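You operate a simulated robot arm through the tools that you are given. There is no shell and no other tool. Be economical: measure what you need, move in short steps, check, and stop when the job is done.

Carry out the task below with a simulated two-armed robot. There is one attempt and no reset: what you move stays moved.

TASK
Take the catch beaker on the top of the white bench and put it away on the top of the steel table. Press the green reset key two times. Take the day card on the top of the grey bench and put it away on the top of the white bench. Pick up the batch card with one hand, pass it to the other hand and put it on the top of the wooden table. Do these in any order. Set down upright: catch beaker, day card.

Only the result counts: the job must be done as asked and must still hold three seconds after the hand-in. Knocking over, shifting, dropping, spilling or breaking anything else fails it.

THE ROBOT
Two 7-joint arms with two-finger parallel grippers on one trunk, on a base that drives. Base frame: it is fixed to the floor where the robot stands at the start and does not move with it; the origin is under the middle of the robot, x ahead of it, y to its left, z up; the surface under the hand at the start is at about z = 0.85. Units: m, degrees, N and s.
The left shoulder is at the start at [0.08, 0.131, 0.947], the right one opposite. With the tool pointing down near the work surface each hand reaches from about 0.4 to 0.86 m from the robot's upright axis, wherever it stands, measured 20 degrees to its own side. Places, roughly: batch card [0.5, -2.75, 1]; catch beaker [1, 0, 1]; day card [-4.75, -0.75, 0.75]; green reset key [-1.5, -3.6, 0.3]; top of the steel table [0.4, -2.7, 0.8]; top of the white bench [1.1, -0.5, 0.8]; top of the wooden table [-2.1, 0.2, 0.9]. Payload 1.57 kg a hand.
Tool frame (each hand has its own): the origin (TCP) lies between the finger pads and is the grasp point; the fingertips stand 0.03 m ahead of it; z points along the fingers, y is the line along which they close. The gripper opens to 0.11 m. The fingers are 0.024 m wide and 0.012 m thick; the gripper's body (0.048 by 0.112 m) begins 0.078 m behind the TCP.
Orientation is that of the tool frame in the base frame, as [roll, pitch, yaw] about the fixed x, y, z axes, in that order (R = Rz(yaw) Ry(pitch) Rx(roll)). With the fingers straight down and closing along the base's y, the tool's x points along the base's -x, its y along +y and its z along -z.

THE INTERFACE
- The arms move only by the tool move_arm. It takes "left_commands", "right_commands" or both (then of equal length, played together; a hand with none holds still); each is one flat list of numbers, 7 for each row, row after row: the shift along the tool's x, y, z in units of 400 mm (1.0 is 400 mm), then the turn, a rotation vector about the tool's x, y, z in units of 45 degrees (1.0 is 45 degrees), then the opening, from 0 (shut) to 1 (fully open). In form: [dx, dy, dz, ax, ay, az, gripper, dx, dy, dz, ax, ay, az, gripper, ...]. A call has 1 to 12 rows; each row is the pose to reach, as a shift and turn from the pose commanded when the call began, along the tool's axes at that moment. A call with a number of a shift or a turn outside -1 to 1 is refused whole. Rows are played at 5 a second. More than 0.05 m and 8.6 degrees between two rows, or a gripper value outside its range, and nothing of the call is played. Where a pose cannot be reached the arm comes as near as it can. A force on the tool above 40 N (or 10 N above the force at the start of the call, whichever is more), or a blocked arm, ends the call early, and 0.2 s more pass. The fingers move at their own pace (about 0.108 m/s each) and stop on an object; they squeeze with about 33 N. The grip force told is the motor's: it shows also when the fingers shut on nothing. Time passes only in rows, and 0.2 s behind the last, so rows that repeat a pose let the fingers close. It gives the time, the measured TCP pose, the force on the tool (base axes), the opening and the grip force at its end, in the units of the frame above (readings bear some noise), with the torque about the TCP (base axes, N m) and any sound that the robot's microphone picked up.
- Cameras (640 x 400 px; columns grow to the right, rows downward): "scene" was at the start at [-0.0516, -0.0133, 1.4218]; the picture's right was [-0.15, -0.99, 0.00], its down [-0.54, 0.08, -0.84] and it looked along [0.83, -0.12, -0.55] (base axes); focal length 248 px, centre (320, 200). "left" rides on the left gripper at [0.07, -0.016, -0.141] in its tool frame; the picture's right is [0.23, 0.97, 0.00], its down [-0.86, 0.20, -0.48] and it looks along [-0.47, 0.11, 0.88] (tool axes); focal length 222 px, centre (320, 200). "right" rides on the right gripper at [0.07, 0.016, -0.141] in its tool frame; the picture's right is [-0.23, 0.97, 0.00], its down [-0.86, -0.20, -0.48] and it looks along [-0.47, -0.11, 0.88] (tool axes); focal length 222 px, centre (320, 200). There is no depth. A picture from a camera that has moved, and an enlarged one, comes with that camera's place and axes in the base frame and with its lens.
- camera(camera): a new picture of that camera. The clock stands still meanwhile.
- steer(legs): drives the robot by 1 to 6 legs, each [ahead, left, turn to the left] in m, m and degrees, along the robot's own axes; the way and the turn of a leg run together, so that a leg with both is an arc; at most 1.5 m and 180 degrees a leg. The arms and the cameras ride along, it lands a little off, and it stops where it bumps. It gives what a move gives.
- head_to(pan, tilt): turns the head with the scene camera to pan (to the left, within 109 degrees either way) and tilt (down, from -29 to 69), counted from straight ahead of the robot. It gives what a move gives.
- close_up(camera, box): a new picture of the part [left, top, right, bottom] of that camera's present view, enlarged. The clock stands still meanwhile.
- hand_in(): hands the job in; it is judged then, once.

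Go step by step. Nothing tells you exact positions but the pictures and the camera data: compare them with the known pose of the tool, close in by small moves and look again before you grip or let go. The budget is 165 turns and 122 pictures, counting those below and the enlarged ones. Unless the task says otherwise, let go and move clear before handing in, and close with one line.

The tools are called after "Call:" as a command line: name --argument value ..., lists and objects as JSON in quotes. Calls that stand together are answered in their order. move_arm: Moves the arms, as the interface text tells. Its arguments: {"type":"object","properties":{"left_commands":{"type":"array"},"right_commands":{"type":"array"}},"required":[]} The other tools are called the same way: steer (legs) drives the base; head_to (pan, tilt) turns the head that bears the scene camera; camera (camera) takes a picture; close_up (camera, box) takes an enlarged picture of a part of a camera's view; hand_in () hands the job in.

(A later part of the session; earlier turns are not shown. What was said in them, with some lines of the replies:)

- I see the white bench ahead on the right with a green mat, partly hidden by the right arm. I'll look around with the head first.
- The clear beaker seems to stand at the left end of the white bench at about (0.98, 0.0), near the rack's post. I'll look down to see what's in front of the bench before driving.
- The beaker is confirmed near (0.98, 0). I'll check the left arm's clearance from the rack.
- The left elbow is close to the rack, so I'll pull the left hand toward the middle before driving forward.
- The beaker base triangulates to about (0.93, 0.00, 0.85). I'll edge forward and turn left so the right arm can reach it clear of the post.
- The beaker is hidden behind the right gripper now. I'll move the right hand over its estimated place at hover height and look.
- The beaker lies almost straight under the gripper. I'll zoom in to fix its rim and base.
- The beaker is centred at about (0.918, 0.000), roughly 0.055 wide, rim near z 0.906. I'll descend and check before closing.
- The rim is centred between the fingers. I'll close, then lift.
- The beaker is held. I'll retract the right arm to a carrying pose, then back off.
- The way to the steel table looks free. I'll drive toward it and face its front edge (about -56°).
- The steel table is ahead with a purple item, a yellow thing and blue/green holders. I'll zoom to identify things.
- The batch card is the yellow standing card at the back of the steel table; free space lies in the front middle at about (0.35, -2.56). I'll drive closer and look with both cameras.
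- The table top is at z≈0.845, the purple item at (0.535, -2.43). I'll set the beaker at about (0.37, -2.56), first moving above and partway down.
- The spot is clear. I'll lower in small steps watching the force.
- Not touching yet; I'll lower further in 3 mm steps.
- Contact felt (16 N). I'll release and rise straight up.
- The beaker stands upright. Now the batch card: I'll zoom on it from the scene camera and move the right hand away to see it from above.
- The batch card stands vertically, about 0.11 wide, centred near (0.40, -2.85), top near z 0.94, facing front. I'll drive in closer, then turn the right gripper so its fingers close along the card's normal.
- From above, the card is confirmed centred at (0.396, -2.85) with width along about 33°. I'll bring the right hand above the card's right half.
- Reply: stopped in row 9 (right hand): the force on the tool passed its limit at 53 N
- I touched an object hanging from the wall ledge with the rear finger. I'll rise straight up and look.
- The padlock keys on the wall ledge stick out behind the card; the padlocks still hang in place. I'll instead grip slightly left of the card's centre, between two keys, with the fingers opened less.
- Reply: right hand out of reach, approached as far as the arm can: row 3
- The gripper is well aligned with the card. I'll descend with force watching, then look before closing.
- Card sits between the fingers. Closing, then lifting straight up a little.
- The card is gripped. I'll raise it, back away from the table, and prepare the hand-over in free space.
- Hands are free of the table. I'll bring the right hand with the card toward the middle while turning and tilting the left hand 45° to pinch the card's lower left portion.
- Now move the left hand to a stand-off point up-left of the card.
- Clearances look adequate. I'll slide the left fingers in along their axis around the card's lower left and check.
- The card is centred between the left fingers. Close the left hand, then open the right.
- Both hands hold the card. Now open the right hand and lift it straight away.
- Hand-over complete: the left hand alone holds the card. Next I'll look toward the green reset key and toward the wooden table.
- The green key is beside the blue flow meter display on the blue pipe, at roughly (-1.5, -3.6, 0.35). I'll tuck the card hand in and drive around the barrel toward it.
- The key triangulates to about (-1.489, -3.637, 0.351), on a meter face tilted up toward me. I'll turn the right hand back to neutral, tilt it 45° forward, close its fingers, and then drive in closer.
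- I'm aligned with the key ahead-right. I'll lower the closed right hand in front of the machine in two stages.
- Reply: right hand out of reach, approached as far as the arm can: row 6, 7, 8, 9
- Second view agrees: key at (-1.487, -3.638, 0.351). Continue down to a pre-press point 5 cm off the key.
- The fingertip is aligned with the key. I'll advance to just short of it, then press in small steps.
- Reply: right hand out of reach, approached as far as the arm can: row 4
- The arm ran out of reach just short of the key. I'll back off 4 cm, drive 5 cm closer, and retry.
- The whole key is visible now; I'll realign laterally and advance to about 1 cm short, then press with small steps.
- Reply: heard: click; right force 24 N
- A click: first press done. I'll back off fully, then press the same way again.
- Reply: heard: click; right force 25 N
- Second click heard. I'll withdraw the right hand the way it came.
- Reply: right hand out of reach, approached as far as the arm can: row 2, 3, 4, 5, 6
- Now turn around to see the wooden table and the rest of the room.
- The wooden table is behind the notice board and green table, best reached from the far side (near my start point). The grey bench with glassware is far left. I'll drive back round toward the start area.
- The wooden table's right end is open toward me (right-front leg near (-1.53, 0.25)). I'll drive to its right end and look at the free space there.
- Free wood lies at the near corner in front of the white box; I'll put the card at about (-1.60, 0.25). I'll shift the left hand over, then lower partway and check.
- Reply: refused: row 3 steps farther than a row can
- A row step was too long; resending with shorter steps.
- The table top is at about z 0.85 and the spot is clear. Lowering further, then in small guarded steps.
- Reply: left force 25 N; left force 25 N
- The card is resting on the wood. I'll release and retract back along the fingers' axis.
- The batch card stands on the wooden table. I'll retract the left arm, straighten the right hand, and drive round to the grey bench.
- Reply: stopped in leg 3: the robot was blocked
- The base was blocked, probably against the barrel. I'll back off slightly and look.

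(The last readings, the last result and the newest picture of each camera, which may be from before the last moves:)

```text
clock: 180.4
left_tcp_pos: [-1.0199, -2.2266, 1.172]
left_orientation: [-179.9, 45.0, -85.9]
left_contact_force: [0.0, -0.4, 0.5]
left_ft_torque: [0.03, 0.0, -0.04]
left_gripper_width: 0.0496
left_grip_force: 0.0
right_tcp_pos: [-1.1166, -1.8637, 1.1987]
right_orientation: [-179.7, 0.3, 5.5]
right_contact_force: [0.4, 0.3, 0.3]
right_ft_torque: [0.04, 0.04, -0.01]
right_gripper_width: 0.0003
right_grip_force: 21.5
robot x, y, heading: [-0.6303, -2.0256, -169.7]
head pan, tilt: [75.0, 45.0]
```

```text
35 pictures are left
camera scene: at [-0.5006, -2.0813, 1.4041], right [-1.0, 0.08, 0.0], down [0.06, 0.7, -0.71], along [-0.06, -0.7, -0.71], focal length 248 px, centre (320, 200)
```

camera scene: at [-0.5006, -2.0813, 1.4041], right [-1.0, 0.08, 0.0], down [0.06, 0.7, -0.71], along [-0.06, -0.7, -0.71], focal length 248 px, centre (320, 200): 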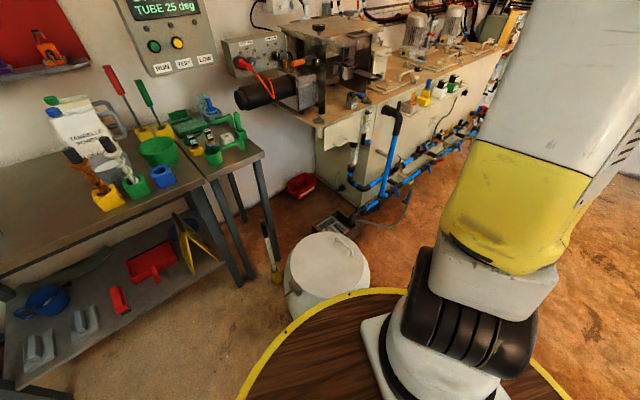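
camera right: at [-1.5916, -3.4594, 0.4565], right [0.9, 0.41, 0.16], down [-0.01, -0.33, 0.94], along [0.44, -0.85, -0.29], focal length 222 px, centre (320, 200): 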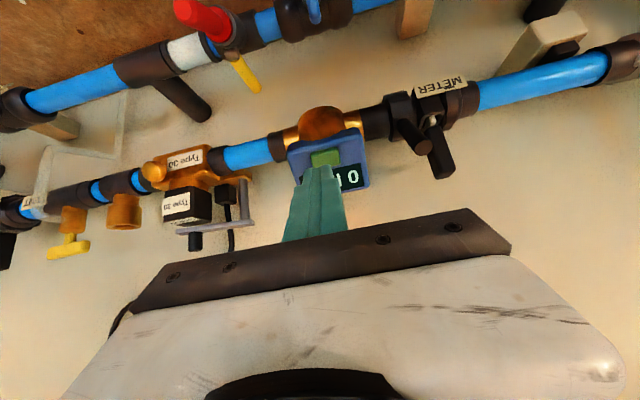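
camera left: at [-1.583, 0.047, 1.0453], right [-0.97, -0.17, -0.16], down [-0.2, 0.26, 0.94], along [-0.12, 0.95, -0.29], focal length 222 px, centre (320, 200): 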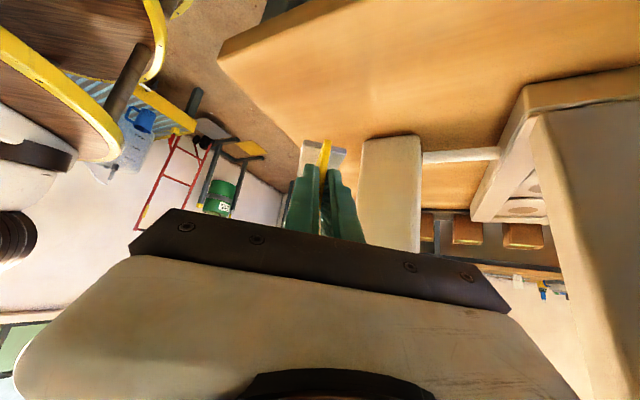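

The barrel still stands where it was; the base just touched it. I'll route around it and go to the aisle in front of the grey bench.

Call:
steer --legs '[[0.461, 0.19, 0], [0.501, 0.24, 0], [1.007, -0.61, 0], [0.528, -1.011, 0]]'

Call:
head_to --pan 0 --tilt 18

Call:
camera --camera "scene"

```text
clock: 197.1
left_tcp_pos: [-3.6749, -1.4861, 1.172]
left_orientation: [-179.9, 44.9, -86.4]
left_contact_force: [0.4, 0.5, -0.6]
left_ft_torque: [0.01, 0.01, -0.01]
left_gripper_width: 0.0494
left_grip_force: 0.0
right_tcp_pos: [-3.7691, -1.1238, 1.1984]
right_orientation: [-179.7, 0.1, 4.7]
right_contact_force: [0.3, 0.3, 0.0]
right_ft_torque: [0.03, -0.01, -0.02]
right_gripper_width: 0.0002
right_grip_force: 21.9
robot x, y, heading: [-3.2825, -1.2913, -170.2]
head pan, tilt: [75.0, 45.0]
```

```text
clock: 198.6
left_tcp_pos: [-3.6765, -1.4869, 1.1716]
left_orientation: [-179.9, 44.8, -86.5]
left_contact_force: [0.8, 0.1, -0.7]
left_ft_torque: [0.02, -0.02, 0.0]
left_gripper_width: 0.0496
left_grip_force: 0.1
right_tcp_pos: [-3.7694, -1.1234, 1.1982]
right_orientation: [-179.6, 0.2, 4.8]
right_contact_force: [-0.9, -0.4, -0.7]
right_ft_torque: [0.05, -0.02, 0.03]
right_gripper_width: 0.0002
right_grip_force: 20.9
robot x, y, heading: [-3.2895, -1.2923, -170.4]
head pan, tilt: [0.0, 18.0]
```

```text
34 pictures are left
camera scene: at [-3.2398, -1.2842, 1.446], right [-0.17, 0.99, 0.0], down [0.31, 0.05, -0.95], along [-0.94, -0.16, -0.31], focal length 248 px, centre (320, 200)
```

scene: 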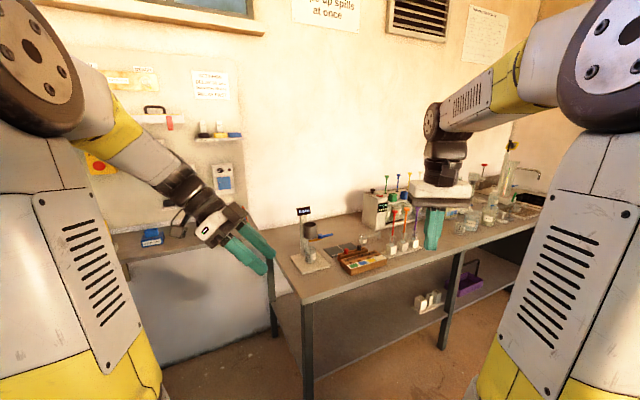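

Call:
close_up --camera "scene" --box '[280, 150, 550, 300]'

```text
2.37 times, centred on (415, 225) of scene
camera zoom: at [-3.2398, -1.2842, 1.446], right [-0.17, 0.99, 0.0], down [0.31, 0.05, -0.95], along [-0.94, -0.16, -0.31], focal length 587 px, centre (95, 141)
```

zoom: 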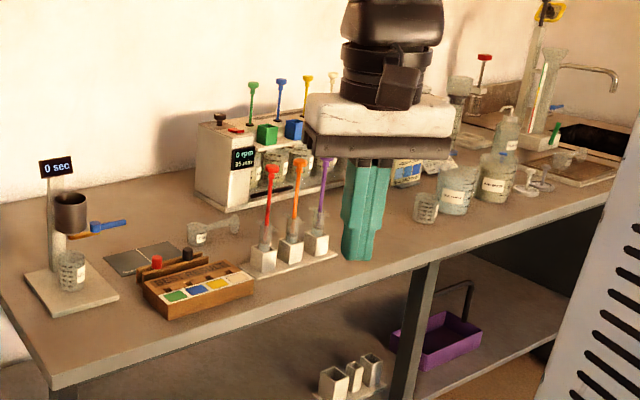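

Call:
head_to --pan -55 --tilt 25

Call:
camera --camera "scene"

```text
clock: 199.8
left_tcp_pos: [-3.6757, -1.4864, 1.1719]
left_orientation: [-179.9, 44.9, -86.5]
left_contact_force: [-0.6, -1.3, 0.7]
left_ft_torque: [0.0, 0.03, 0.01]
left_gripper_width: 0.0495
left_grip_force: 0.0
right_tcp_pos: [-3.7681, -1.1245, 1.1973]
right_orientation: [-179.7, 0.1, 4.6]
right_contact_force: [-0.3, -0.2, -0.4]
right_ft_torque: [0.05, 0.01, 0.0]
right_gripper_width: 0.0
right_grip_force: 21.4
robot x, y, heading: [-3.2854, -1.2916, -170.6]
head pan, tilt: [-55.0, 25.0]
```

```text
32 pictures are left
camera scene: at [-3.2125, -1.203, 1.4347], right [0.71, 0.7, 0.0], down [0.3, -0.3, -0.91], along [-0.64, 0.65, -0.42], focal length 248 px, centre (320, 200)
```

scene: 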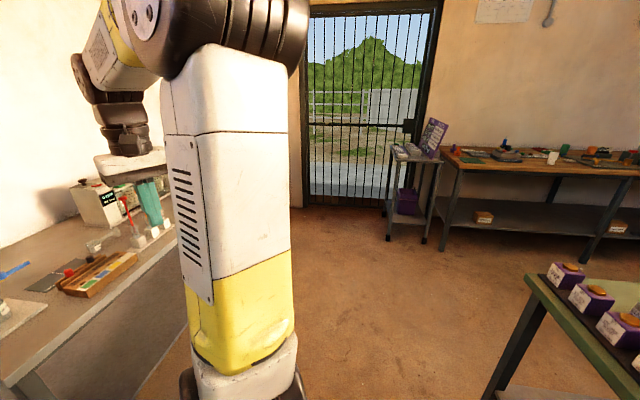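

The aisle is free. I'll slide along the bench and turn to face it.

Call:
steer --legs '[[0.437, -0.956, 0], [0, 0, 24]]'

Call:
head_to --pan -3 --tilt 32

Call:
camera --camera "scene"

```text
clock: 206.5
left_tcp_pos: [-4.1516, -0.7558, 1.1715]
left_orientation: [-179.9, 44.9, -62.8]
left_contact_force: [0.2, -0.3, 0.0]
left_ft_torque: [0.01, -0.01, 0.01]
left_gripper_width: 0.0496
left_grip_force: 0.0
right_tcp_pos: [-4.3827, -0.4585, 1.1978]
right_orientation: [-179.6, 0.1, 28.4]
right_contact_force: [-0.7, 0.1, -0.2]
right_ft_torque: [-0.02, 0.01, -0.01]
right_gripper_width: 0.0003
right_grip_force: 21.4
robot x, y, heading: [-3.8709, -0.4246, -146.8]
head pan, tilt: [-55.0, 25.0]
```

```text
clock: 207.7
left_tcp_pos: [-4.1515, -0.7544, 1.1716]
left_orientation: [-179.8, 44.9, -62.9]
left_contact_force: [0.0, -0.2, 0.0]
left_ft_torque: [0.0, -0.03, 0.01]
left_gripper_width: 0.0496
left_grip_force: 0.0
right_tcp_pos: [-4.3822, -0.4593, 1.1966]
right_orientation: [-179.8, 0.0, 28.4]
right_contact_force: [0.0, -0.9, 0.3]
right_ft_torque: [0.0, -0.03, 0.04]
right_gripper_width: 0.0
right_grip_force: 21.5
robot x, y, heading: [-3.8741, -0.422, -146.9]
head pan, tilt: [-3.0, 32.0]
```

```text
31 pictures are left
camera scene: at [-3.8328, -0.3875, 1.4236], right [-0.5, 0.86, 0.0], down [0.46, 0.27, -0.85], along [-0.73, -0.43, -0.53], focal length 248 px, centre (320, 200)
```

scene: 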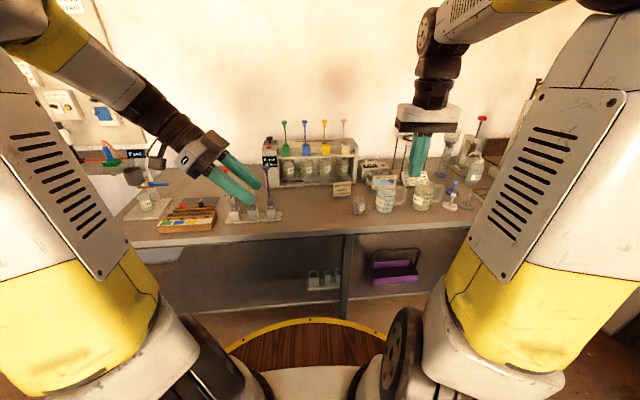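

Call:
close_up --camera "scene" --box '[310, 130, 490, 240]'

```text
3.56 times, centred on (400, 185) of scene
camera zoom: at [-3.8328, -0.3875, 1.4236], right [-0.5, 0.86, 0.0], down [0.46, 0.27, -0.85], along [-0.73, -0.43, -0.53], focal length 881 px, centre (36, 253)
```

zoom: 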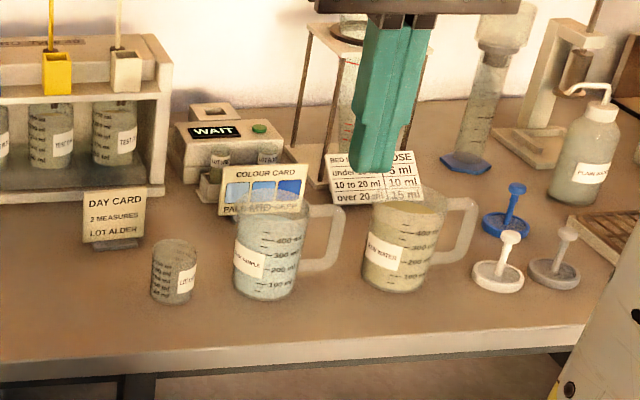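

The day card is the cream standing card at about (-4.686, -0.781), top z≈0.93, with a small beaker right-front of it and a rack behind. I'll move in and turn the right gripper to pinch it from above.

Call:
steer --legs '[[0.19, 0, 0]]'

Call:
move_arm --right_commands '[0, 0, 0, 0, 0, -0.18, 0.6, 0, 0, 0, 0, 0, -0.36, 0.6, 0, 0, 0, 0, 0, -0.54, 0.6, 0, 0, 0, 0, 0, -0.72, 0.6, 0, 0, 0, 0, 0, -0.9, 0.6, 0, 0, 0, 0, 0, -1, 0.6]'

Call:
move_arm --right_commands '[0, 0, 0, 0, 0, -0.18, 0.6, 0, 0, 0, 0, 0, -0.36, 0.6, 0, 0, 0, 0, 0, -0.54, 0.6, 0, 0, 0, 0, 0, -0.72, 0.6, 0, 0, 0, 0, 0, -0.9, 0.6, 0, 0, 0, 0, 0, -1, 0.6]'

Call:
move_arm --right_commands '[0, 0, 0, 0, 0, -0.13, 0.6, 0, 0, 0, 0, 0, -0.258, 0.6, 0, 0, 0, 0, 0, -0.258, 0.6]'

Call:
camera --camera "right"

Call:
camera --camera "scene"

```text
clock: 209.2
left_tcp_pos: [-4.3124, -0.858, 1.1719]
left_orientation: [-179.9, 44.8, -62.9]
left_contact_force: [0.0, -1.1, 0.3]
left_ft_torque: [0.01, 0.02, 0.04]
left_gripper_width: 0.0493
left_grip_force: 0.1
right_tcp_pos: [-4.5426, -0.5629, 1.1979]
right_orientation: [-179.7, 0.1, 28.4]
right_contact_force: [0.4, 0.1, -0.3]
right_ft_torque: [0.0, 0.03, 0.01]
right_gripper_width: 0.0
right_grip_force: 21.0
robot x, y, heading: [-4.0328, -0.5263, -146.5]
head pan, tilt: [-3.0, 32.0]
```

```text
clock: 210.6
left_tcp_pos: [-4.3116, -0.8593, 1.1732]
left_orientation: [-179.9, 45.0, -62.8]
left_contact_force: [0.6, 0.0, 0.0]
left_ft_torque: [0.0, -0.02, -0.03]
left_gripper_width: 0.0494
left_grip_force: 0.1
right_tcp_pos: [-4.5428, -0.5636, 1.1967]
right_orientation: [-179.6, -0.1, 73.5]
right_contact_force: [-0.7, -0.7, 0.1]
right_ft_torque: [0.02, 0.02, 0.0]
right_gripper_width: 0.0661
right_grip_force: 0.1
robot x, y, heading: [-4.0302, -0.5247, -146.7]
head pan, tilt: [-3.0, 32.0]
```

```text
clock: 212.0
left_tcp_pos: [-4.3129, -0.8593, 1.1713]
left_orientation: [-179.9, 45.0, -62.8]
left_contact_force: [0.3, 0.0, 0.2]
left_ft_torque: [0.0, 0.03, 0.02]
left_gripper_width: 0.0493
left_grip_force: 0.0
right_tcp_pos: [-4.5427, -0.5637, 1.1973]
right_orientation: [-179.9, -0.3, 118.4]
right_contact_force: [0.3, 0.6, 0.1]
right_ft_torque: [0.01, -0.02, -0.01]
right_gripper_width: 0.0657
right_grip_force: 0.0
robot x, y, heading: [-4.0321, -0.5243, -147.0]
head pan, tilt: [-3.0, 32.0]
```

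```text
clock: 212.8
left_tcp_pos: [-4.3116, -0.8585, 1.1722]
left_orientation: [-179.8, 44.9, -62.8]
left_contact_force: [-0.2, 0.2, 0.0]
left_ft_torque: [0.0, 0.0, -0.01]
left_gripper_width: 0.0497
left_grip_force: 0.1
right_tcp_pos: [-4.5425, -0.5632, 1.1986]
right_orientation: [-179.9, -0.2, 130.0]
right_contact_force: [0.1, -1.0, 1.3]
right_ft_torque: [0.0, -0.01, 0.01]
right_gripper_width: 0.0659
right_grip_force: 0.1
robot x, y, heading: [-4.0351, -0.5213, -146.9]
head pan, tilt: [-3.0, 32.0]
```

```text
29 pictures are left
camera right: at [-4.5751, -0.4999, 1.3394], right [0.89, 0.45, 0.0], down [0.4, -0.78, 0.47], along [0.21, -0.42, -0.88], focal length 222 px, centre (320, 200)
```

right: 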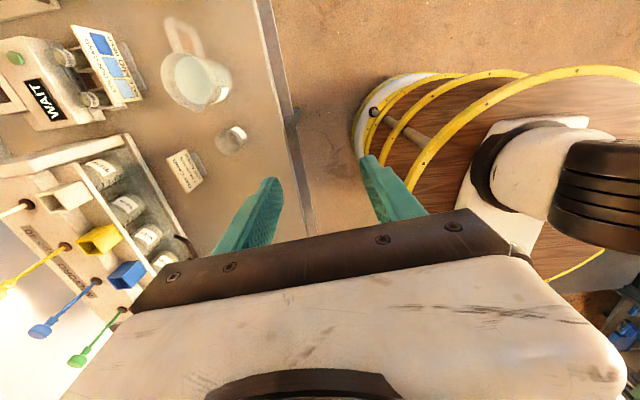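

```text
28 pictures are left
camera scene: at [-3.9925, -0.4922, 1.4236], right [-0.5, 0.86, 0.0], down [0.46, 0.27, -0.85], along [-0.73, -0.43, -0.53], focal length 248 px, centre (320, 200)
```

scene: 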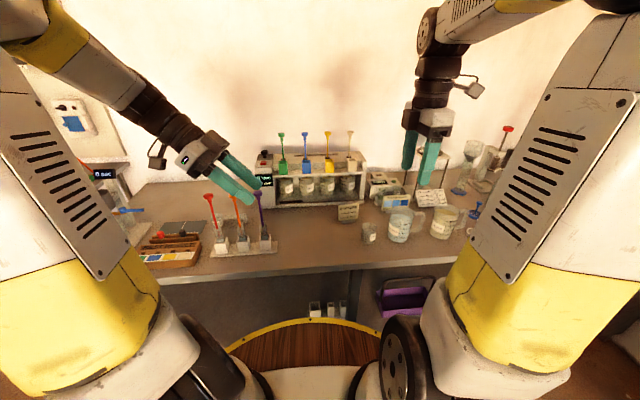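

Call:
close_up --camera "right" --box '[130, 100, 290, 220]'

```text
3.33 times, centred on (210, 160) of right
camera zoom: at [-4.5751, -0.4999, 1.3394], right [0.89, 0.45, 0.0], down [0.4, -0.78, 0.47], along [0.21, -0.42, -0.88], focal length 740 px, centre (687, 333)
```

zoom: 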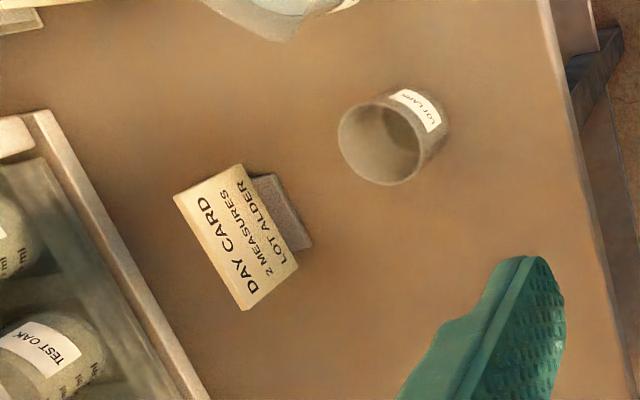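

Cross-checking the two views, this bench is lower (z≈0.78): the card is centred at about (-4.785, -0.826), top z≈0.86. I'll drive 10 cm closer, move over it and check.

Call:
steer --legs '[[0.1, 0, 0]]'

Call:
move_arm --right_commands '[-0.03, -0.11, 0, 0, 0, -0.04, 0.6, -0.06, -0.22, 0, 0, 0, -0.04, 0.6, -0.09, -0.33, 0, 0, 0, -0.04, 0.6, -0.11, -0.44, 0, 0, 0, -0.04, 0.6, -0.13, -0.55, 0, 0, 0, -0.04, 0.6, -0.1435, -0.63, 0.03, 0, 0, -0.04, 0.6, -0.1435, -0.638, 0.13, 0, 0, -0.04, 0.6, -0.1435, -0.638, 0.23, 0, 0, -0.04, 0.6, -0.1435, -0.638, 0.33, 0, 0, -0.04, 0.6, -0.1435, -0.638, 0.43, 0, 0, -0.04, 0.6, -0.1435, -0.638, 0.49, 0, 0, -0.04, 0.6]'

Call:
camera --camera "right"

Call:
close_up --camera "scene" --box '[270, 120, 470, 260]'

```text
clock: 214.0
left_tcp_pos: [-4.3956, -0.9139, 1.1713]
left_orientation: [-179.9, 44.8, -62.9]
left_contact_force: [-0.7, 0.2, -0.4]
left_ft_torque: [-0.03, 0.0, -0.01]
left_gripper_width: 0.0498
left_grip_force: 0.1
right_tcp_pos: [-4.6265, -0.6186, 1.1969]
right_orientation: [-179.8, -0.3, 130.0]
right_contact_force: [0.6, 1.1, -0.4]
right_ft_torque: [0.0, 0.0, 0.03]
right_gripper_width: 0.0659
right_grip_force: 0.1
robot x, y, heading: [-4.1162, -0.5798, -146.8]
head pan, tilt: [-3.0, 32.0]
```

```text
clock: 216.4
left_tcp_pos: [-4.3959, -0.9148, 1.1729]
left_orientation: [-179.9, 44.9, -62.7]
left_contact_force: [0.2, -0.5, 0.6]
left_ft_torque: [0.01, 0.03, 0.03]
left_gripper_width: 0.0495
left_grip_force: 0.1
right_tcp_pos: [-4.7864, -0.8276, 1.0005]
right_orientation: [180.0, -0.3, 131.8]
right_contact_force: [0.2, 0.1, 0.2]
right_ft_torque: [0.0, -0.01, -0.01]
right_gripper_width: 0.0659
right_grip_force: 0.1
robot x, y, heading: [-4.1179, -0.5807, -146.5]
head pan, tilt: [-3.0, 32.0]
```

```text
26 pictures are left
camera right: at [-4.8206, -0.7636, 1.1437], right [0.88, 0.48, 0.0], down [0.42, -0.77, 0.47], along [0.23, -0.42, -0.88], focal length 222 px, centre (320, 200)
```

right: 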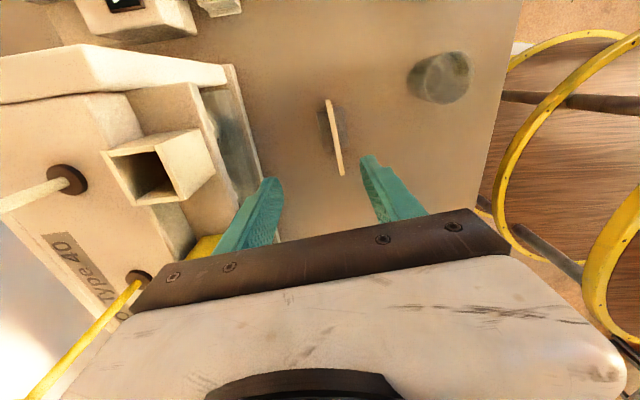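

```text
2.86 times, centred on (370, 190) of scene
camera zoom: at [-4.0767, -0.5474, 1.4236], right [-0.5, 0.86, 0.0], down [0.46, 0.27, -0.85], along [-0.73, -0.43, -0.53], focal length 708 px, centre (177, 229)
```

zoom: 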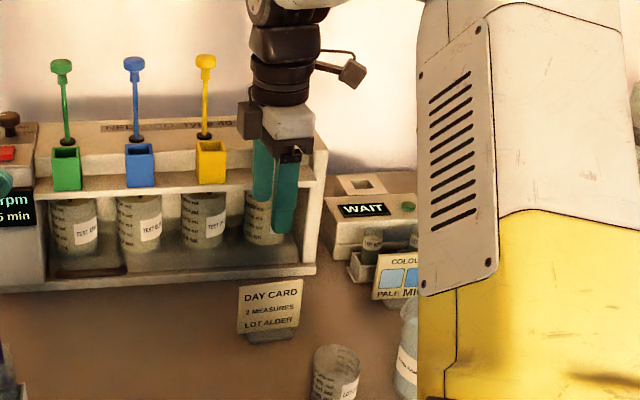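

The card lies about 18 mm nearer me than the gripper centre. I'll correct that, descend, and check again.

Call:
move_arm --right_commands '[0.02, 0.045, 0, 0, 0, 0, 0.6, 0.02, 0.045, 0.08, 0, 0, 0, 0.6, 0.02, 0.045, 0.16, 0, 0, 0, 0.6, 0.02, 0.045, 0.24, 0, 0, 0, 0.6, 0.02, 0.045, 0.24, 0, 0, 0, 0.6]'

Call:
camera --camera "right"

```text
clock: 217.6
left_tcp_pos: [-4.3954, -0.9158, 1.1727]
left_orientation: [-179.9, 44.9, -62.9]
left_contact_force: [0.3, 0.3, 0.3]
left_ft_torque: [0.0, 0.01, 0.01]
left_gripper_width: 0.0496
left_grip_force: 0.0
right_tcp_pos: [-4.7778, -0.8077, 0.9067]
right_orientation: [180.0, -0.3, 131.9]
right_contact_force: [-0.4, 0.4, -0.6]
right_ft_torque: [-0.04, -0.01, -0.02]
right_gripper_width: 0.066
right_grip_force: 0.0
robot x, y, heading: [-4.1136, -0.5814, -146.9]
head pan, tilt: [-3.0, 32.0]
```

```text
24 pictures are left
camera right: at [-4.8137, -0.7458, 1.0487], right [0.88, 0.48, 0.0], down [0.42, -0.77, 0.47], along [0.23, -0.42, -0.88], focal length 222 px, centre (320, 200)
```

right: 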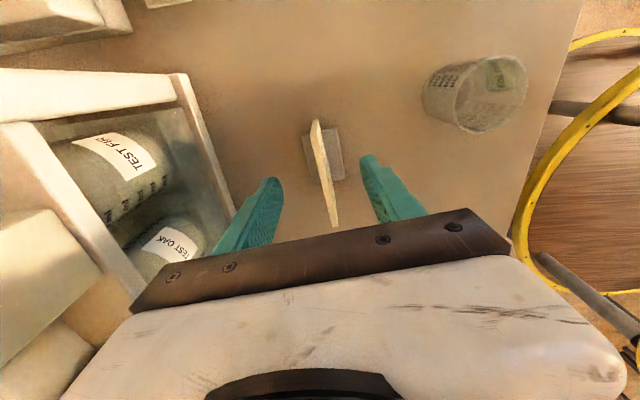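

Well centred. Descend 5 cm, close, and lift.

Call:
move_arm --right_commands '[0, 0.008, 0.06, 0, 0, 0, 0.6, 0, 0.008, 0.125, 0, 0, 0, 0.6, 0, 0.008, 0.125, 0, 0, 0, 0.3, 0, 0.008, 0.125, 0, 0, 0, 0, 0, 0.008, 0.125, 0, 0, 0, 0, 0, 0.008, 0.125, 0, 0, 0, 0]'

Call:
camera --camera "right"

```text
clock: 219.0
left_tcp_pos: [-4.3951, -0.9142, 1.1716]
left_orientation: [-179.9, 44.9, -62.8]
left_contact_force: [-0.6, -0.5, 0.0]
left_ft_torque: [-0.03, 0.01, 0.0]
left_gripper_width: 0.0498
left_grip_force: 0.1
right_tcp_pos: [-4.7746, -0.8067, 0.8563]
right_orientation: [-179.9, -0.3, 131.9]
right_contact_force: [-0.1, -0.1, 0.6]
right_ft_torque: [0.01, 0.02, 0.01]
right_gripper_width: 0.0052
right_grip_force: 25.1
robot x, y, heading: [-4.1202, -0.5758, -146.7]
head pan, tilt: [-3.0, 32.0]
```

```text
23 pictures are left
camera right: at [-4.8109, -0.7432, 0.9982], right [0.88, 0.48, 0.0], down [0.42, -0.77, 0.47], along [0.23, -0.42, -0.88], focal length 222 px, centre (320, 200)
```

right: 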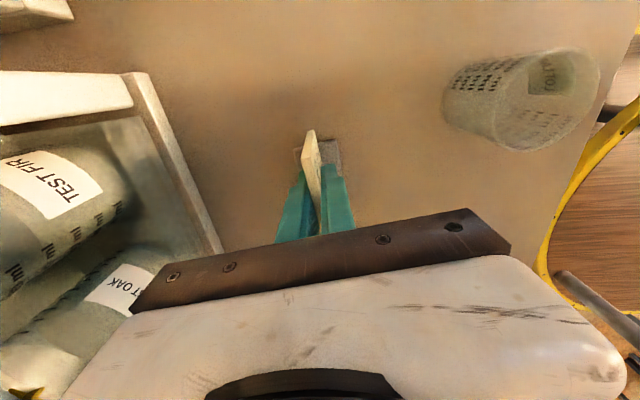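

The card is gripped. Lift it, pull it toward me, and back away from the bench.

Call:
move_arm --right_commands '[0, 0, -0.1, 0, 0, 0, 0, 0, 0, -0.2, 0, 0, 0, 0, 0, 0, -0.3, 0, 0, 0, 0, 0, 0.03, -0.4, 0, 0, 0, 0, 0, 0.06, -0.5, 0, 0, 0, 0, 0, 0.1, -0.6, 0, 0, 0, 0, 0, 0.15, -0.7, 0, 0, 0, 0, 0, 0.22, -0.78, 0, 0, 0, 0, 0, 0.31, -0.8, 0, 0, 0, 0, 0, 0.4, -0.8, 0, 0, 0, 0, 0, 0.5, -0.8, 0, 0, 0, 0]'

Call:
steer --legs '[[-0.35, 0, 0]]'

Call:
camera --camera "scene"

```text
clock: 221.4
left_tcp_pos: [-4.3963, -0.9152, 1.1718]
left_orientation: [-179.7, 44.9, -62.8]
left_contact_force: [0.4, 0.4, -0.2]
left_ft_torque: [0.01, -0.05, -0.05]
left_gripper_width: 0.0497
left_grip_force: 0.0
right_tcp_pos: [-4.6254, -0.6725, 1.1758]
right_orientation: [180.0, -0.3, 131.8]
right_contact_force: [0.2, -0.1, -1.0]
right_ft_torque: [-0.01, -0.04, 0.01]
right_gripper_width: 0.0052
right_grip_force: 25.8
robot x, y, heading: [-4.116, -0.5804, -146.7]
head pan, tilt: [-3.0, 32.0]
```

```text
clock: 223.6
left_tcp_pos: [-4.1021, -0.7221, 1.1718]
left_orientation: [-179.8, 45.0, -62.9]
left_contact_force: [0.5, -1.1, 0.3]
left_ft_torque: [0.03, 0.01, -0.02]
left_gripper_width: 0.0495
left_grip_force: 0.0
right_tcp_pos: [-4.3322, -0.4798, 1.1761]
right_orientation: [-180.0, -0.2, 131.7]
right_contact_force: [0.3, -0.3, -1.0]
right_ft_torque: [0.0, -0.02, 0.01]
right_gripper_width: 0.0051
right_grip_force: 25.2
robot x, y, heading: [-3.8193, -0.3861, -146.7]
head pan, tilt: [-3.0, 32.0]
```

```text
22 pictures are left
camera scene: at [-3.7828, -0.355, 1.4236], right [-0.5, 0.86, 0.0], down [0.46, 0.27, -0.85], along [-0.73, -0.43, -0.53], focal length 248 px, centre (320, 200)
```

scene: 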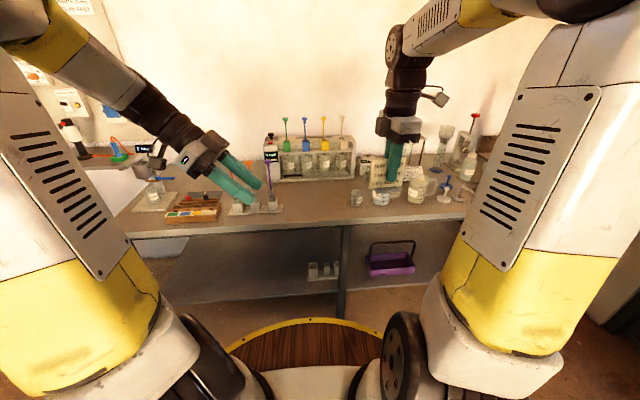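

The day card is held. I'll drive back along the known route to the white bench side.

Call:
steer --legs '[[0.053, 1.047, 0], [-0.077, 1.14, 0], [-0.689, 0.955, 0], [-0.568, -0.046, 0], [-0.607, -0.104, 0], [-0.775, -0.269, 0]]'

Call:
steer --legs '[[0, 0, 164]]'

```text
clock: 243.9
left_tcp_pos: [-1.2819, -2.6157, 1.1749]
left_orientation: [179.4, 44.2, -64.4]
left_contact_force: [1.3, -0.4, -0.1]
left_ft_torque: [0.04, 0.09, 0.03]
left_gripper_width: 0.0495
left_grip_force: 0.1
right_tcp_pos: [-1.5071, -2.3727, 1.1768]
right_orientation: [-179.3, 0.4, 130.9]
right_contact_force: [0.6, -1.0, -0.5]
right_ft_torque: [0.03, 0.03, 0.01]
right_gripper_width: 0.0049
right_grip_force: 25.4
robot x, y, heading: [-0.9972, -2.3021, -147.6]
head pan, tilt: [-3.0, 32.0]
stopped in leg 5: the robot was blocked; the commanded pose is now the measured one
```

```text
clock: 251.1
left_tcp_pos: [-0.6412, -2.0818, 1.1761]
left_orientation: [179.3, 44.2, 99.8]
left_contact_force: [0.6, -0.5, -0.4]
left_ft_torque: [-0.02, 0.02, -0.01]
left_gripper_width: 0.0496
left_grip_force: 0.1
right_tcp_pos: [-0.4895, -2.3787, 1.1755]
right_orientation: [-179.3, 0.6, -65.0]
right_contact_force: [-0.6, 0.3, 0.2]
right_ft_torque: [-0.03, -0.01, 0.02]
right_gripper_width: 0.0053
right_grip_force: 25.3
robot x, y, heading: [-0.9998, -2.3049, 16.7]
head pan, tilt: [-3.0, 32.0]
```

The drive was blocked again near the barrel; I'll look before moving further.

Call:
head_to --pan -30 --tilt 48

Call:
camera --camera "scene"

```text
clock: 252.0
left_tcp_pos: [-0.6424, -2.0793, 1.1758]
left_orientation: [179.5, 44.2, 99.9]
left_contact_force: [0.2, 0.4, 0.0]
left_ft_torque: [0.0, 0.02, -0.01]
left_gripper_width: 0.0497
left_grip_force: 0.1
right_tcp_pos: [-0.4908, -2.3771, 1.176]
right_orientation: [-179.3, 0.4, -64.9]
right_contact_force: [-1.0, -0.6, -0.8]
right_ft_torque: [0.01, -0.03, 0.01]
right_gripper_width: 0.005
right_grip_force: 25.2
robot x, y, heading: [-0.9968, -2.3023, 16.5]
head pan, tilt: [-30.0, 48.0]
```

```text
21 pictures are left
camera scene: at [-1.0536, -2.3654, 1.4005], right [-0.23, -0.97, 0.0], down [-0.72, 0.17, -0.67], along [0.65, -0.15, -0.74], focal length 248 px, centre (320, 200)
```

scene: 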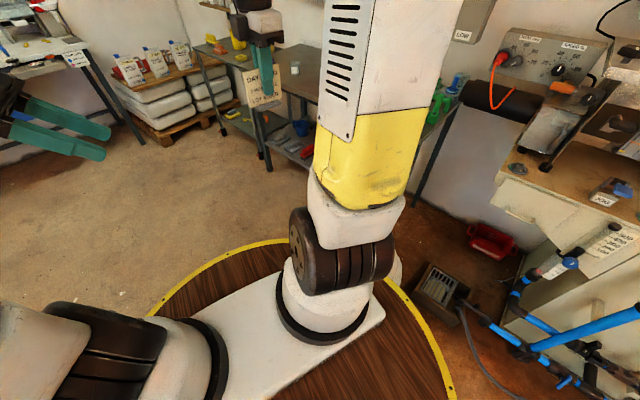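

The base rim rests against the barrel's side. I'll move directly away, then go round to the white bench; first I'll bring the left hand upright and close in, as it was on the first visit.

Call:
steer --legs '[[0.066, 0.293, 0], [0.612, 0.132, 0], [0.497, 0.375, 0]]'

Call:
move_arm --left_commands '[-0.025, -0.036, 0.025, 0, 0.14, 0, 0.45, -0.05, -0.072, 0.05, 0, 0.28, 0, 0.45, -0.075, -0.108, 0.075, 0, 0.43, 0, 0.45, -0.1, -0.144, 0.1, 0, 0.58, 0, 0.45, -0.125, -0.18, 0.125, 0, 0.72, 0, 0.45, -0.15, -0.216, 0.15, 0, 0.86, 0, 0.45, -0.165, -0.25, 0.165, 0, 0.98, 0, 0.45]'

Call:
head_to --pan -60 --tilt 30

Call:
camera --camera "scene"

```text
clock: 260.2
left_tcp_pos: [0.2576, -0.9743, 1.1756]
left_orientation: [179.4, 44.2, 99.8]
left_contact_force: [0.5, 0.3, 0.1]
left_ft_torque: [-0.01, -0.04, 0.04]
left_gripper_width: 0.0496
left_grip_force: 0.1
right_tcp_pos: [0.4083, -1.2732, 1.1754]
right_orientation: [-179.4, 0.2, -65.1]
right_contact_force: [0.2, -0.2, 0.0]
right_ft_torque: [-0.02, 0.02, 0.0]
right_gripper_width: 0.0049
right_grip_force: 25.1
robot x, y, heading: [-0.101, -1.1998, 16.3]
head pan, tilt: [-30.0, 48.0]
```

```text
clock: 261.9
left_tcp_pos: [0.1758, -1.0829, 1.1739]
left_orientation: [179.5, 0.0, 100.3]
left_contact_force: [0.0, -0.1, -0.1]
left_ft_torque: [-0.04, 0.03, -0.01]
left_gripper_width: 0.0495
left_grip_force: 0.0
right_tcp_pos: [0.4087, -1.2723, 1.1749]
right_orientation: [-179.3, 0.3, -65.1]
right_contact_force: [0.0, 0.9, 0.8]
right_ft_torque: [-0.01, 0.01, 0.0]
right_gripper_width: 0.0052
right_grip_force: 25.5
robot x, y, heading: [-0.101, -1.1982, 16.5]
head pan, tilt: [-30.0, 48.0]
```

```text
clock: 262.8
left_tcp_pos: [0.1761, -1.0833, 1.1731]
left_orientation: [179.4, 0.2, 100.3]
left_contact_force: [-0.4, -0.6, -0.3]
left_ft_torque: [0.02, -0.01, -0.02]
left_gripper_width: 0.0494
left_grip_force: 0.1
right_tcp_pos: [0.4093, -1.2728, 1.1758]
right_orientation: [-179.3, 0.3, -65.1]
right_contact_force: [-1.0, 0.3, 0.0]
right_ft_torque: [0.0, 0.01, 0.04]
right_gripper_width: 0.0053
right_grip_force: 25.8
robot x, y, heading: [-0.0998, -1.1978, 16.8]
head pan, tilt: [-60.0, 30.0]
```

```text
20 pictures are left
camera scene: at [-0.167, -1.3012, 1.4267], right [-0.69, -0.73, 0.0], down [-0.36, 0.34, -0.87], along [0.63, -0.59, -0.5], focal length 248 px, centre (320, 200)
```

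scene: 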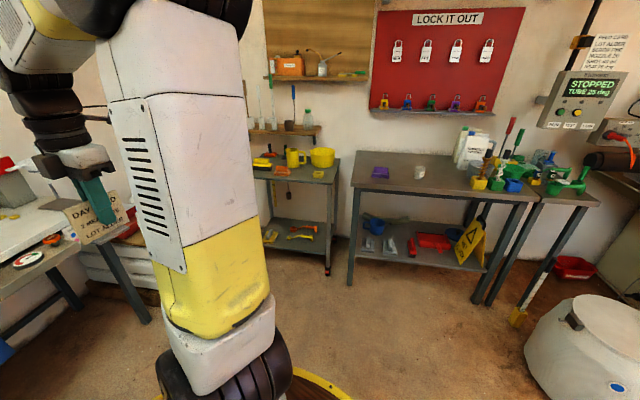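

The beaker, padlocks and barrel all look fine. I'll drive on to the position used for the beaker at the white bench.

Call:
steer --legs '[[0.306, 0.848, 0], [0.2, 0.11, 0]]'

Call:
head_to --pan 0 --tilt 35

Call:
camera --camera "scene"

Call:
camera --camera "right"

```text
clock: 268.9
left_tcp_pos: [0.3857, -0.0171, 1.1733]
left_orientation: [179.5, 0.2, 100.6]
left_contact_force: [-0.1, -0.5, -0.3]
left_ft_torque: [-0.01, -0.03, -0.03]
left_gripper_width: 0.0495
left_grip_force: 0.1
right_tcp_pos: [0.6198, -0.2046, 1.1753]
right_orientation: [-179.3, 0.3, -64.8]
right_contact_force: [-0.6, 0.1, -0.5]
right_ft_torque: [-0.01, -0.04, 0.02]
right_gripper_width: 0.0051
right_grip_force: 24.9
robot x, y, heading: [0.1104, -0.1336, 16.7]
head pan, tilt: [-60.0, 30.0]
```

```text
clock: 270.2
left_tcp_pos: [0.3861, -0.0174, 1.1732]
left_orientation: [179.6, 0.3, 100.5]
left_contact_force: [0.2, 0.4, -0.4]
left_ft_torque: [-0.01, 0.01, -0.01]
left_gripper_width: 0.0496
left_grip_force: 0.1
right_tcp_pos: [0.619, -0.2053, 1.1757]
right_orientation: [-179.3, 0.3, -64.8]
right_contact_force: [-0.5, -0.6, -0.8]
right_ft_torque: [0.03, -0.03, 0.04]
right_gripper_width: 0.0054
right_grip_force: 24.9
robot x, y, heading: [0.1144, -0.1336, 16.7]
head pan, tilt: [0.0, 35.0]
```

```text
19 pictures are left
camera scene: at [0.0624, -0.1488, 1.4189], right [0.29, -0.96, 0.0], down [-0.55, -0.17, -0.82], along [0.78, 0.24, -0.57], focal length 248 px, centre (320, 200)
```

scene: 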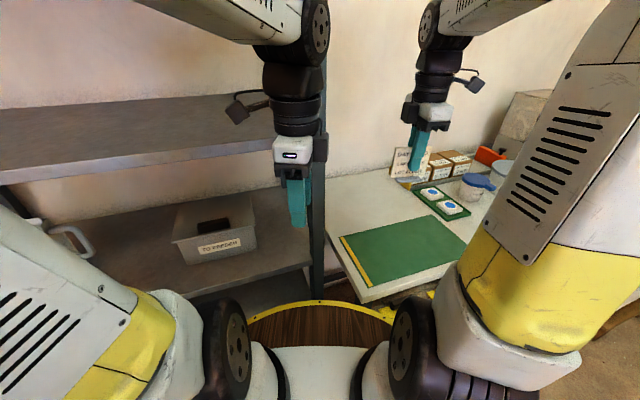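

```text
18 pictures are left
camera right: at [0.6319, -0.2754, 1.3168], right [-0.98, -0.21, -0.01], down [-0.19, 0.85, 0.49], along [-0.09, 0.48, -0.87], focal length 222 px, centre (320, 200)
```

right: 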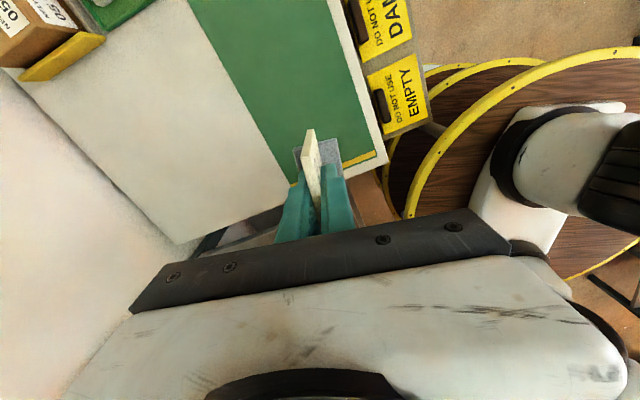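

I'll place the day card at about (0.87, -0.03) on the free white area. Moving over it and partway down.

Call:
move_arm --right_commands '[-0.015, -0.11, 0, -0.015, 0, 0, 0, -0.03, -0.22, 0, -0.015, 0, 0, 0, -0.05, -0.33, 0, -0.015, 0, 0, 0, -0.07, -0.44, 0, -0.015, 0, 0, 0, -0.09, -0.55, 0, -0.015, 0, 0, 0, -0.11, -0.66, 0, -0.015, 0, 0, 0, -0.129, -0.755, 0.02, -0.015, 0, 0, 0, -0.129, -0.755, 0.13, -0.015, 0, 0, 0, -0.129, -0.755, 0.24, -0.015, 0, 0, 0, -0.129, -0.755, 0.35, -0.015, 0, 0, 0, -0.129, -0.755, 0.46, -0.015, 0, 0, 0, -0.129, -0.755, 0.5, -0.015, 0, 0, 0]'

Call:
camera --camera "right"

Call:
close_up --camera "scene" --box '[300, 100, 480, 220]'

```text
clock: 272.8
left_tcp_pos: [0.3854, -0.0186, 1.1736]
left_orientation: [179.5, 0.2, 100.6]
left_contact_force: [0.6, -1.0, 0.4]
left_ft_torque: [-0.02, -0.01, -0.01]
left_gripper_width: 0.0495
left_grip_force: 0.0
right_tcp_pos: [0.8735, -0.0272, 0.9796]
right_orientation: [179.9, 0.3, -64.8]
right_contact_force: [0.3, 0.2, -0.6]
right_ft_torque: [0.01, -0.02, 0.01]
right_gripper_width: 0.0052
right_grip_force: 25.9
right hand out of reach, approached as far as the arm can: row 7
robot x, y, heading: [0.1115, -0.1294, 16.7]
head pan, tilt: [0.0, 35.0]
```

```text
17 pictures are left
camera right: at [0.8862, -0.098, 1.1202], right [-0.98, -0.21, 0.0], down [-0.18, 0.86, 0.48], along [-0.1, 0.47, -0.88], focal length 222 px, centre (320, 200)
```

right: 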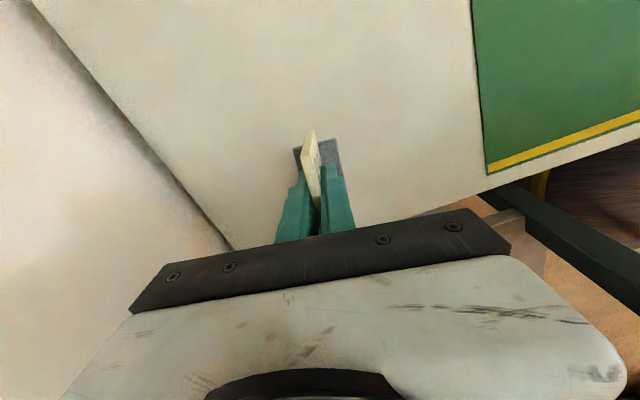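

```text
3.33 times, centred on (390, 160) of scene
camera zoom: at [0.0624, -0.1487, 1.4189], right [0.29, -0.96, 0.0], down [-0.55, -0.17, -0.82], along [0.78, 0.24, -0.57], focal length 826 px, centre (87, 333)
```

zoom: 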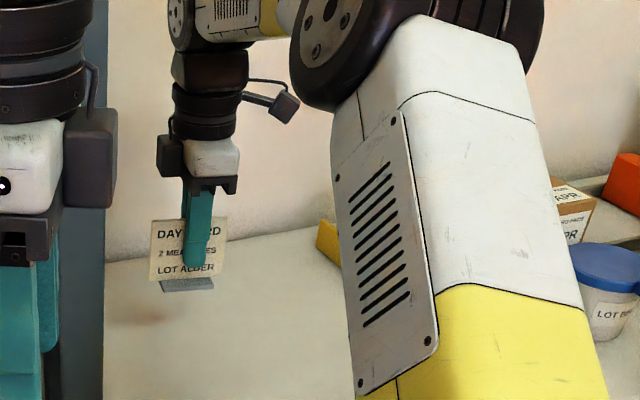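

The spot is clear. Guarded descent.

Call:
move_arm --right_commands '[0, 0, 0.05, 0, 0, 0, 0, 0, 0, 0.08, 0, 0, 0, 0, 0, 0, 0.09, 0, 0, 0, 0, 0, 0, 0.1, 0, 0, 0, 0]'

Call:
move_arm --right_commands '[0, 0, 0.01, 0, 0, 0, 0, 0, 0, 0.015, 0, 0, 0, 0, 0, 0, 0.015, 0, 0, 0, 0]'

```text
clock: 273.8
left_tcp_pos: [0.3861, -0.017, 1.1738]
left_orientation: [179.5, 0.2, 100.5]
left_contact_force: [1.1, 0.2, 1.1]
left_ft_torque: [0.01, -0.02, 0.0]
left_gripper_width: 0.0497
left_grip_force: 0.0
right_tcp_pos: [0.8723, -0.0272, 0.9395]
right_orientation: [-179.9, 0.2, -64.8]
right_contact_force: [0.8, -0.5, -0.5]
right_ft_torque: [0.02, 0.0, 0.02]
right_gripper_width: 0.0054
right_grip_force: 25.8
robot x, y, heading: [0.1118, -0.1378, 17.0]
head pan, tilt: [0.0, 35.0]
```

```text
clock: 274.6
left_tcp_pos: [0.3861, -0.0176, 1.1723]
left_orientation: [179.5, 0.2, 100.5]
left_contact_force: [0.3, -0.6, -0.7]
left_ft_torque: [0.0, -0.07, -0.01]
left_gripper_width: 0.0496
left_grip_force: 0.0
right_tcp_pos: [0.8716, -0.0275, 0.9343]
right_orientation: [180.0, 0.3, -64.8]
right_contact_force: [-0.3, 0.5, -0.6]
right_ft_torque: [0.02, 0.03, 0.01]
right_gripper_width: 0.0053
right_grip_force: 25.3
robot x, y, heading: [0.114, -0.1296, 16.9]
head pan, tilt: [0.0, 35.0]
```

Call:
move_arm --right_commands '[0, 0, 0.01, 0, 0, 0, 0, 0, 0, 0.015, 0, 0, 0, 0, 0, 0, 0.015, 0, 0, 0, 0]'

Call:
close_up --camera "scene" --box '[330, 140, 390, 200]'

```text
clock: 275.4
left_tcp_pos: [0.3863, -0.0187, 1.1737]
left_orientation: [179.5, 0.3, 100.5]
left_contact_force: [-0.1, -0.2, -1.5]
left_ft_torque: [-0.02, 0.0, 0.0]
left_gripper_width: 0.0495
left_grip_force: 0.2
right_tcp_pos: [0.8715, -0.0265, 0.9273]
right_orientation: [179.9, 0.3, -64.8]
right_contact_force: [0.2, 0.3, -0.2]
right_ft_torque: [0.0, -0.01, 0.0]
right_gripper_width: 0.0053
right_grip_force: 25.1
robot x, y, heading: [0.1136, -0.1332, 16.8]
head pan, tilt: [0.0, 35.0]
```

```text
6.67 times, centred on (360, 170) of scene
camera zoom: at [0.0624, -0.1487, 1.4189], right [0.29, -0.96, 0.0], down [-0.55, -0.17, -0.82], along [0.78, 0.24, -0.57], focal length 1651 px, centre (53, 400)
```

zoom: 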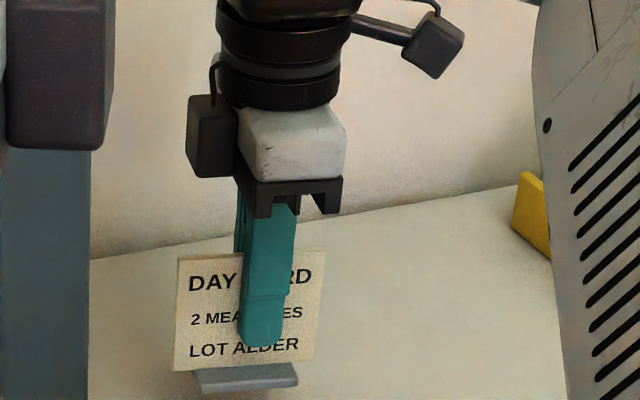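

About 1 cm to go; continuing in small steps.

Call:
move_arm --right_commands '[0, 0, 0.008, 0, 0, 0, 0, 0, 0, 0.015, 0, 0, 0, 0, 0, 0, 0.015, 0, 0, 0, 0]'

Call:
move_arm --right_commands '[0, 0, 0.006, 0, 0, 0, 0, 0, 0, 0.01, 0, 0, 0, 0, 0, 0, 0.01, 0, 0, 0, 0]'

```text
clock: 276.2
left_tcp_pos: [0.3862, -0.0175, 1.1739]
left_orientation: [179.3, 0.2, 100.5]
left_contact_force: [-0.9, 0.0, 0.5]
left_ft_torque: [-0.01, 0.0, -0.02]
left_gripper_width: 0.0494
left_grip_force: 0.0
right_tcp_pos: [0.8717, -0.0277, 0.9207]
right_orientation: [179.9, 0.2, -64.8]
right_contact_force: [-1.1, -0.2, -0.1]
right_ft_torque: [0.0, -0.01, 0.01]
right_gripper_width: 0.0055
right_grip_force: 25.0
robot x, y, heading: [0.1099, -0.1328, 17.0]
head pan, tilt: [0.0, 35.0]
```

```text
clock: 277.0
left_tcp_pos: [0.3862, -0.0177, 1.1728]
left_orientation: [179.6, 0.2, 100.6]
left_contact_force: [0.1, 0.0, -0.7]
left_ft_torque: [0.0, 0.02, 0.01]
left_gripper_width: 0.0497
left_grip_force: 0.1
right_tcp_pos: [0.8716, -0.0256, 0.917]
right_orientation: [180.0, 0.3, -64.8]
right_contact_force: [0.3, -0.3, -0.7]
right_ft_torque: [0.0, -0.02, -0.03]
right_gripper_width: 0.0054
right_grip_force: 25.1
robot x, y, heading: [0.1112, -0.1327, 16.7]
head pan, tilt: [0.0, 35.0]
```

Call:
move_arm --right_commands '[0, 0, 0.006, 0, 0, 0, 0, 0, 0, 0.01, 0, 0, 0, 0, 0, 0, 0.01, 0, 0, 0, 0]'

Call:
move_arm --right_commands '[0, 0, 0.006, 0, 0, 0, 0, 0, 0, 0.01, 0, 0, 0, 0, 0, 0, 0.01, 0, 0, 0, 0]'

```text
clock: 277.8
left_tcp_pos: [0.3863, -0.0188, 1.1723]
left_orientation: [179.5, 0.1, 100.5]
left_contact_force: [0.1, 0.2, 0.9]
left_ft_torque: [-0.03, -0.02, -0.04]
left_gripper_width: 0.0496
left_grip_force: 0.2
right_tcp_pos: [0.8725, -0.0259, 0.9128]
right_orientation: [180.0, 0.3, -64.9]
right_contact_force: [0.0, -0.8, 0.0]
right_ft_torque: [0.0, 0.01, 0.02]
right_gripper_width: 0.0049
right_grip_force: 25.0
robot x, y, heading: [0.1125, -0.1308, 16.8]
head pan, tilt: [0.0, 35.0]
```

```text
clock: 278.6
left_tcp_pos: [0.3861, -0.0173, 1.1738]
left_orientation: [179.5, 0.2, 100.5]
left_contact_force: [-0.2, 0.2, 0.3]
left_ft_torque: [-0.02, -0.01, 0.0]
left_gripper_width: 0.0492
left_grip_force: 0.1
right_tcp_pos: [0.8716, -0.0273, 0.9087]
right_orientation: [180.0, 0.3, -64.7]
right_contact_force: [-0.1, -0.2, -0.3]
right_ft_torque: [-0.01, 0.03, 0.01]
right_gripper_width: 0.005
right_grip_force: 25.5
robot x, y, heading: [0.1107, -0.1331, 16.7]
head pan, tilt: [0.0, 35.0]
```

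Call:
move_arm --right_commands '[0, 0, 0.006, 0, 0, 0, 0, 0, 0, 0.01, 0, 0, 0, 0, 0, 0, 0.01, 0, 0, 0, 0]'

Call:
close_up --camera "scene" --box '[330, 140, 390, 200]'

```text
clock: 279.4
left_tcp_pos: [0.3855, -0.0178, 1.1722]
left_orientation: [179.6, 0.2, 100.6]
left_contact_force: [-0.8, 0.7, 0.4]
left_ft_torque: [-0.01, 0.02, -0.03]
left_gripper_width: 0.0494
left_grip_force: 0.1
right_tcp_pos: [0.8725, -0.0266, 0.9051]
right_orientation: [-179.9, 0.3, -64.8]
right_contact_force: [0.3, 0.9, 3.6]
right_ft_torque: [-0.12, -0.01, -0.02]
right_gripper_width: 0.0053
right_grip_force: 25.3
robot x, y, heading: [0.1132, -0.1316, 17.0]
head pan, tilt: [0.0, 35.0]
```

```text
6.67 times, centred on (360, 170) of scene
camera zoom: at [0.0623, -0.1487, 1.4189], right [0.29, -0.96, 0.0], down [-0.55, -0.17, -0.82], along [0.78, 0.24, -0.57], focal length 1651 px, centre (53, 400)
```

zoom: 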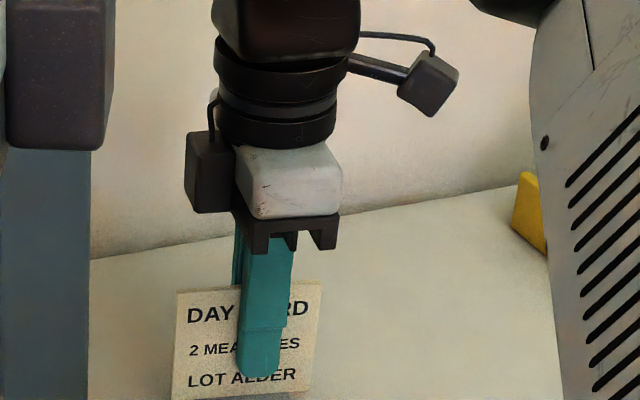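

Touching (3.6 N). One more millimetre, then release and rise straight up.

Call:
move_arm --right_commands '[0, 0, 0.003, 0, 0, 0, 0, 0, 0, 0.003, 0, 0, 0, 0.2, 0, 0, 0.003, 0, 0, 0, 0.5, 0, 0, 0.003, 0, 0, 0, 0.5, 0, 0, -0.06, 0, 0, 0, 0.5, 0, 0, -0.15, 0, 0, 0, 0.5, 0, 0, -0.25, 0, 0, 0, 0.5, 0, 0, -0.35, 0, 0, 0, 0.5, 0, 0, -0.45, 0, 0, 0, 0.5, 0, 0.1, -0.5, 0, 0, 0, 0.5, 0, 0.2, -0.55, 0, 0, 0, 0.5, 0, 0.3, -0.58, 0, 0, 0, 0.5]'

Call:
camera --camera "scene"

Call:
close_up --camera "scene" --box '[320, 130, 420, 230]'

```text
clock: 282.0
left_tcp_pos: [0.386, -0.0176, 1.1739]
left_orientation: [179.5, 0.2, 100.5]
left_contact_force: [-0.1, -0.2, -0.6]
left_ft_torque: [-0.02, 0.06, 0.03]
left_gripper_width: 0.0499
left_grip_force: 0.1
right_tcp_pos: [0.7647, -0.0802, 1.1366]
right_orientation: [179.9, 0.3, -64.7]
right_contact_force: [0.7, 0.3, -0.3]
right_ft_torque: [-0.03, 0.01, 0.02]
right_gripper_width: 0.055
right_grip_force: 0.1
robot x, y, heading: [0.1126, -0.1334, 16.8]
head pan, tilt: [0.0, 35.0]
```

```text
13 pictures are left
camera scene: at [0.0628, -0.1484, 1.4189], right [0.29, -0.96, 0.0], down [-0.55, -0.17, -0.82], along [0.78, 0.24, -0.57], focal length 248 px, centre (320, 200)
```

scene: 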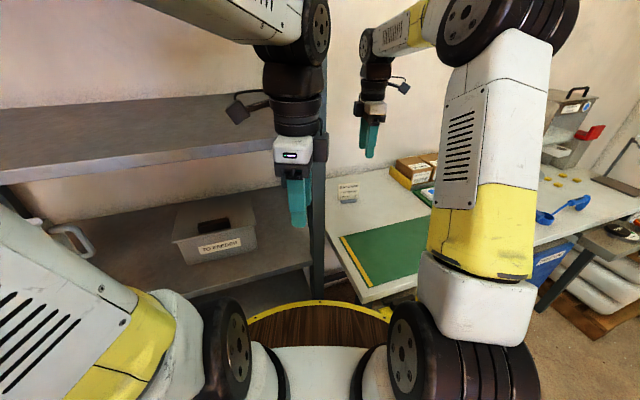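

```text
4.00 times, centred on (370, 180) of scene
camera zoom: at [0.0628, -0.1484, 1.4189], right [0.29, -0.96, 0.0], down [-0.55, -0.17, -0.82], along [0.78, 0.24, -0.57], focal length 991 px, centre (120, 280)
```

zoom: 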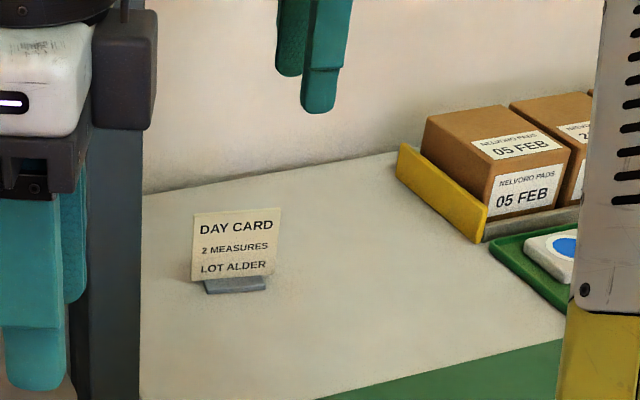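

The day card stands upright on the white bench and both hands are clear. The beaker is on the steel table, the batch card is on the wooden table, and the key has been pressed twice, so I'm handing in.

Call:
hand_in

```text
The job is handed in.
```

I've handed the job in with all four tasks done. The catch beaker stands on the steel table, the green reset key was pressed twice (two clicks), the batch card went from right hand to left and onto the wooden table, and the day card stands on the white bench. Along the way I touched a padlock key on the wall ledge and bumped the barrel twice; neither looked shifted in the pictures.
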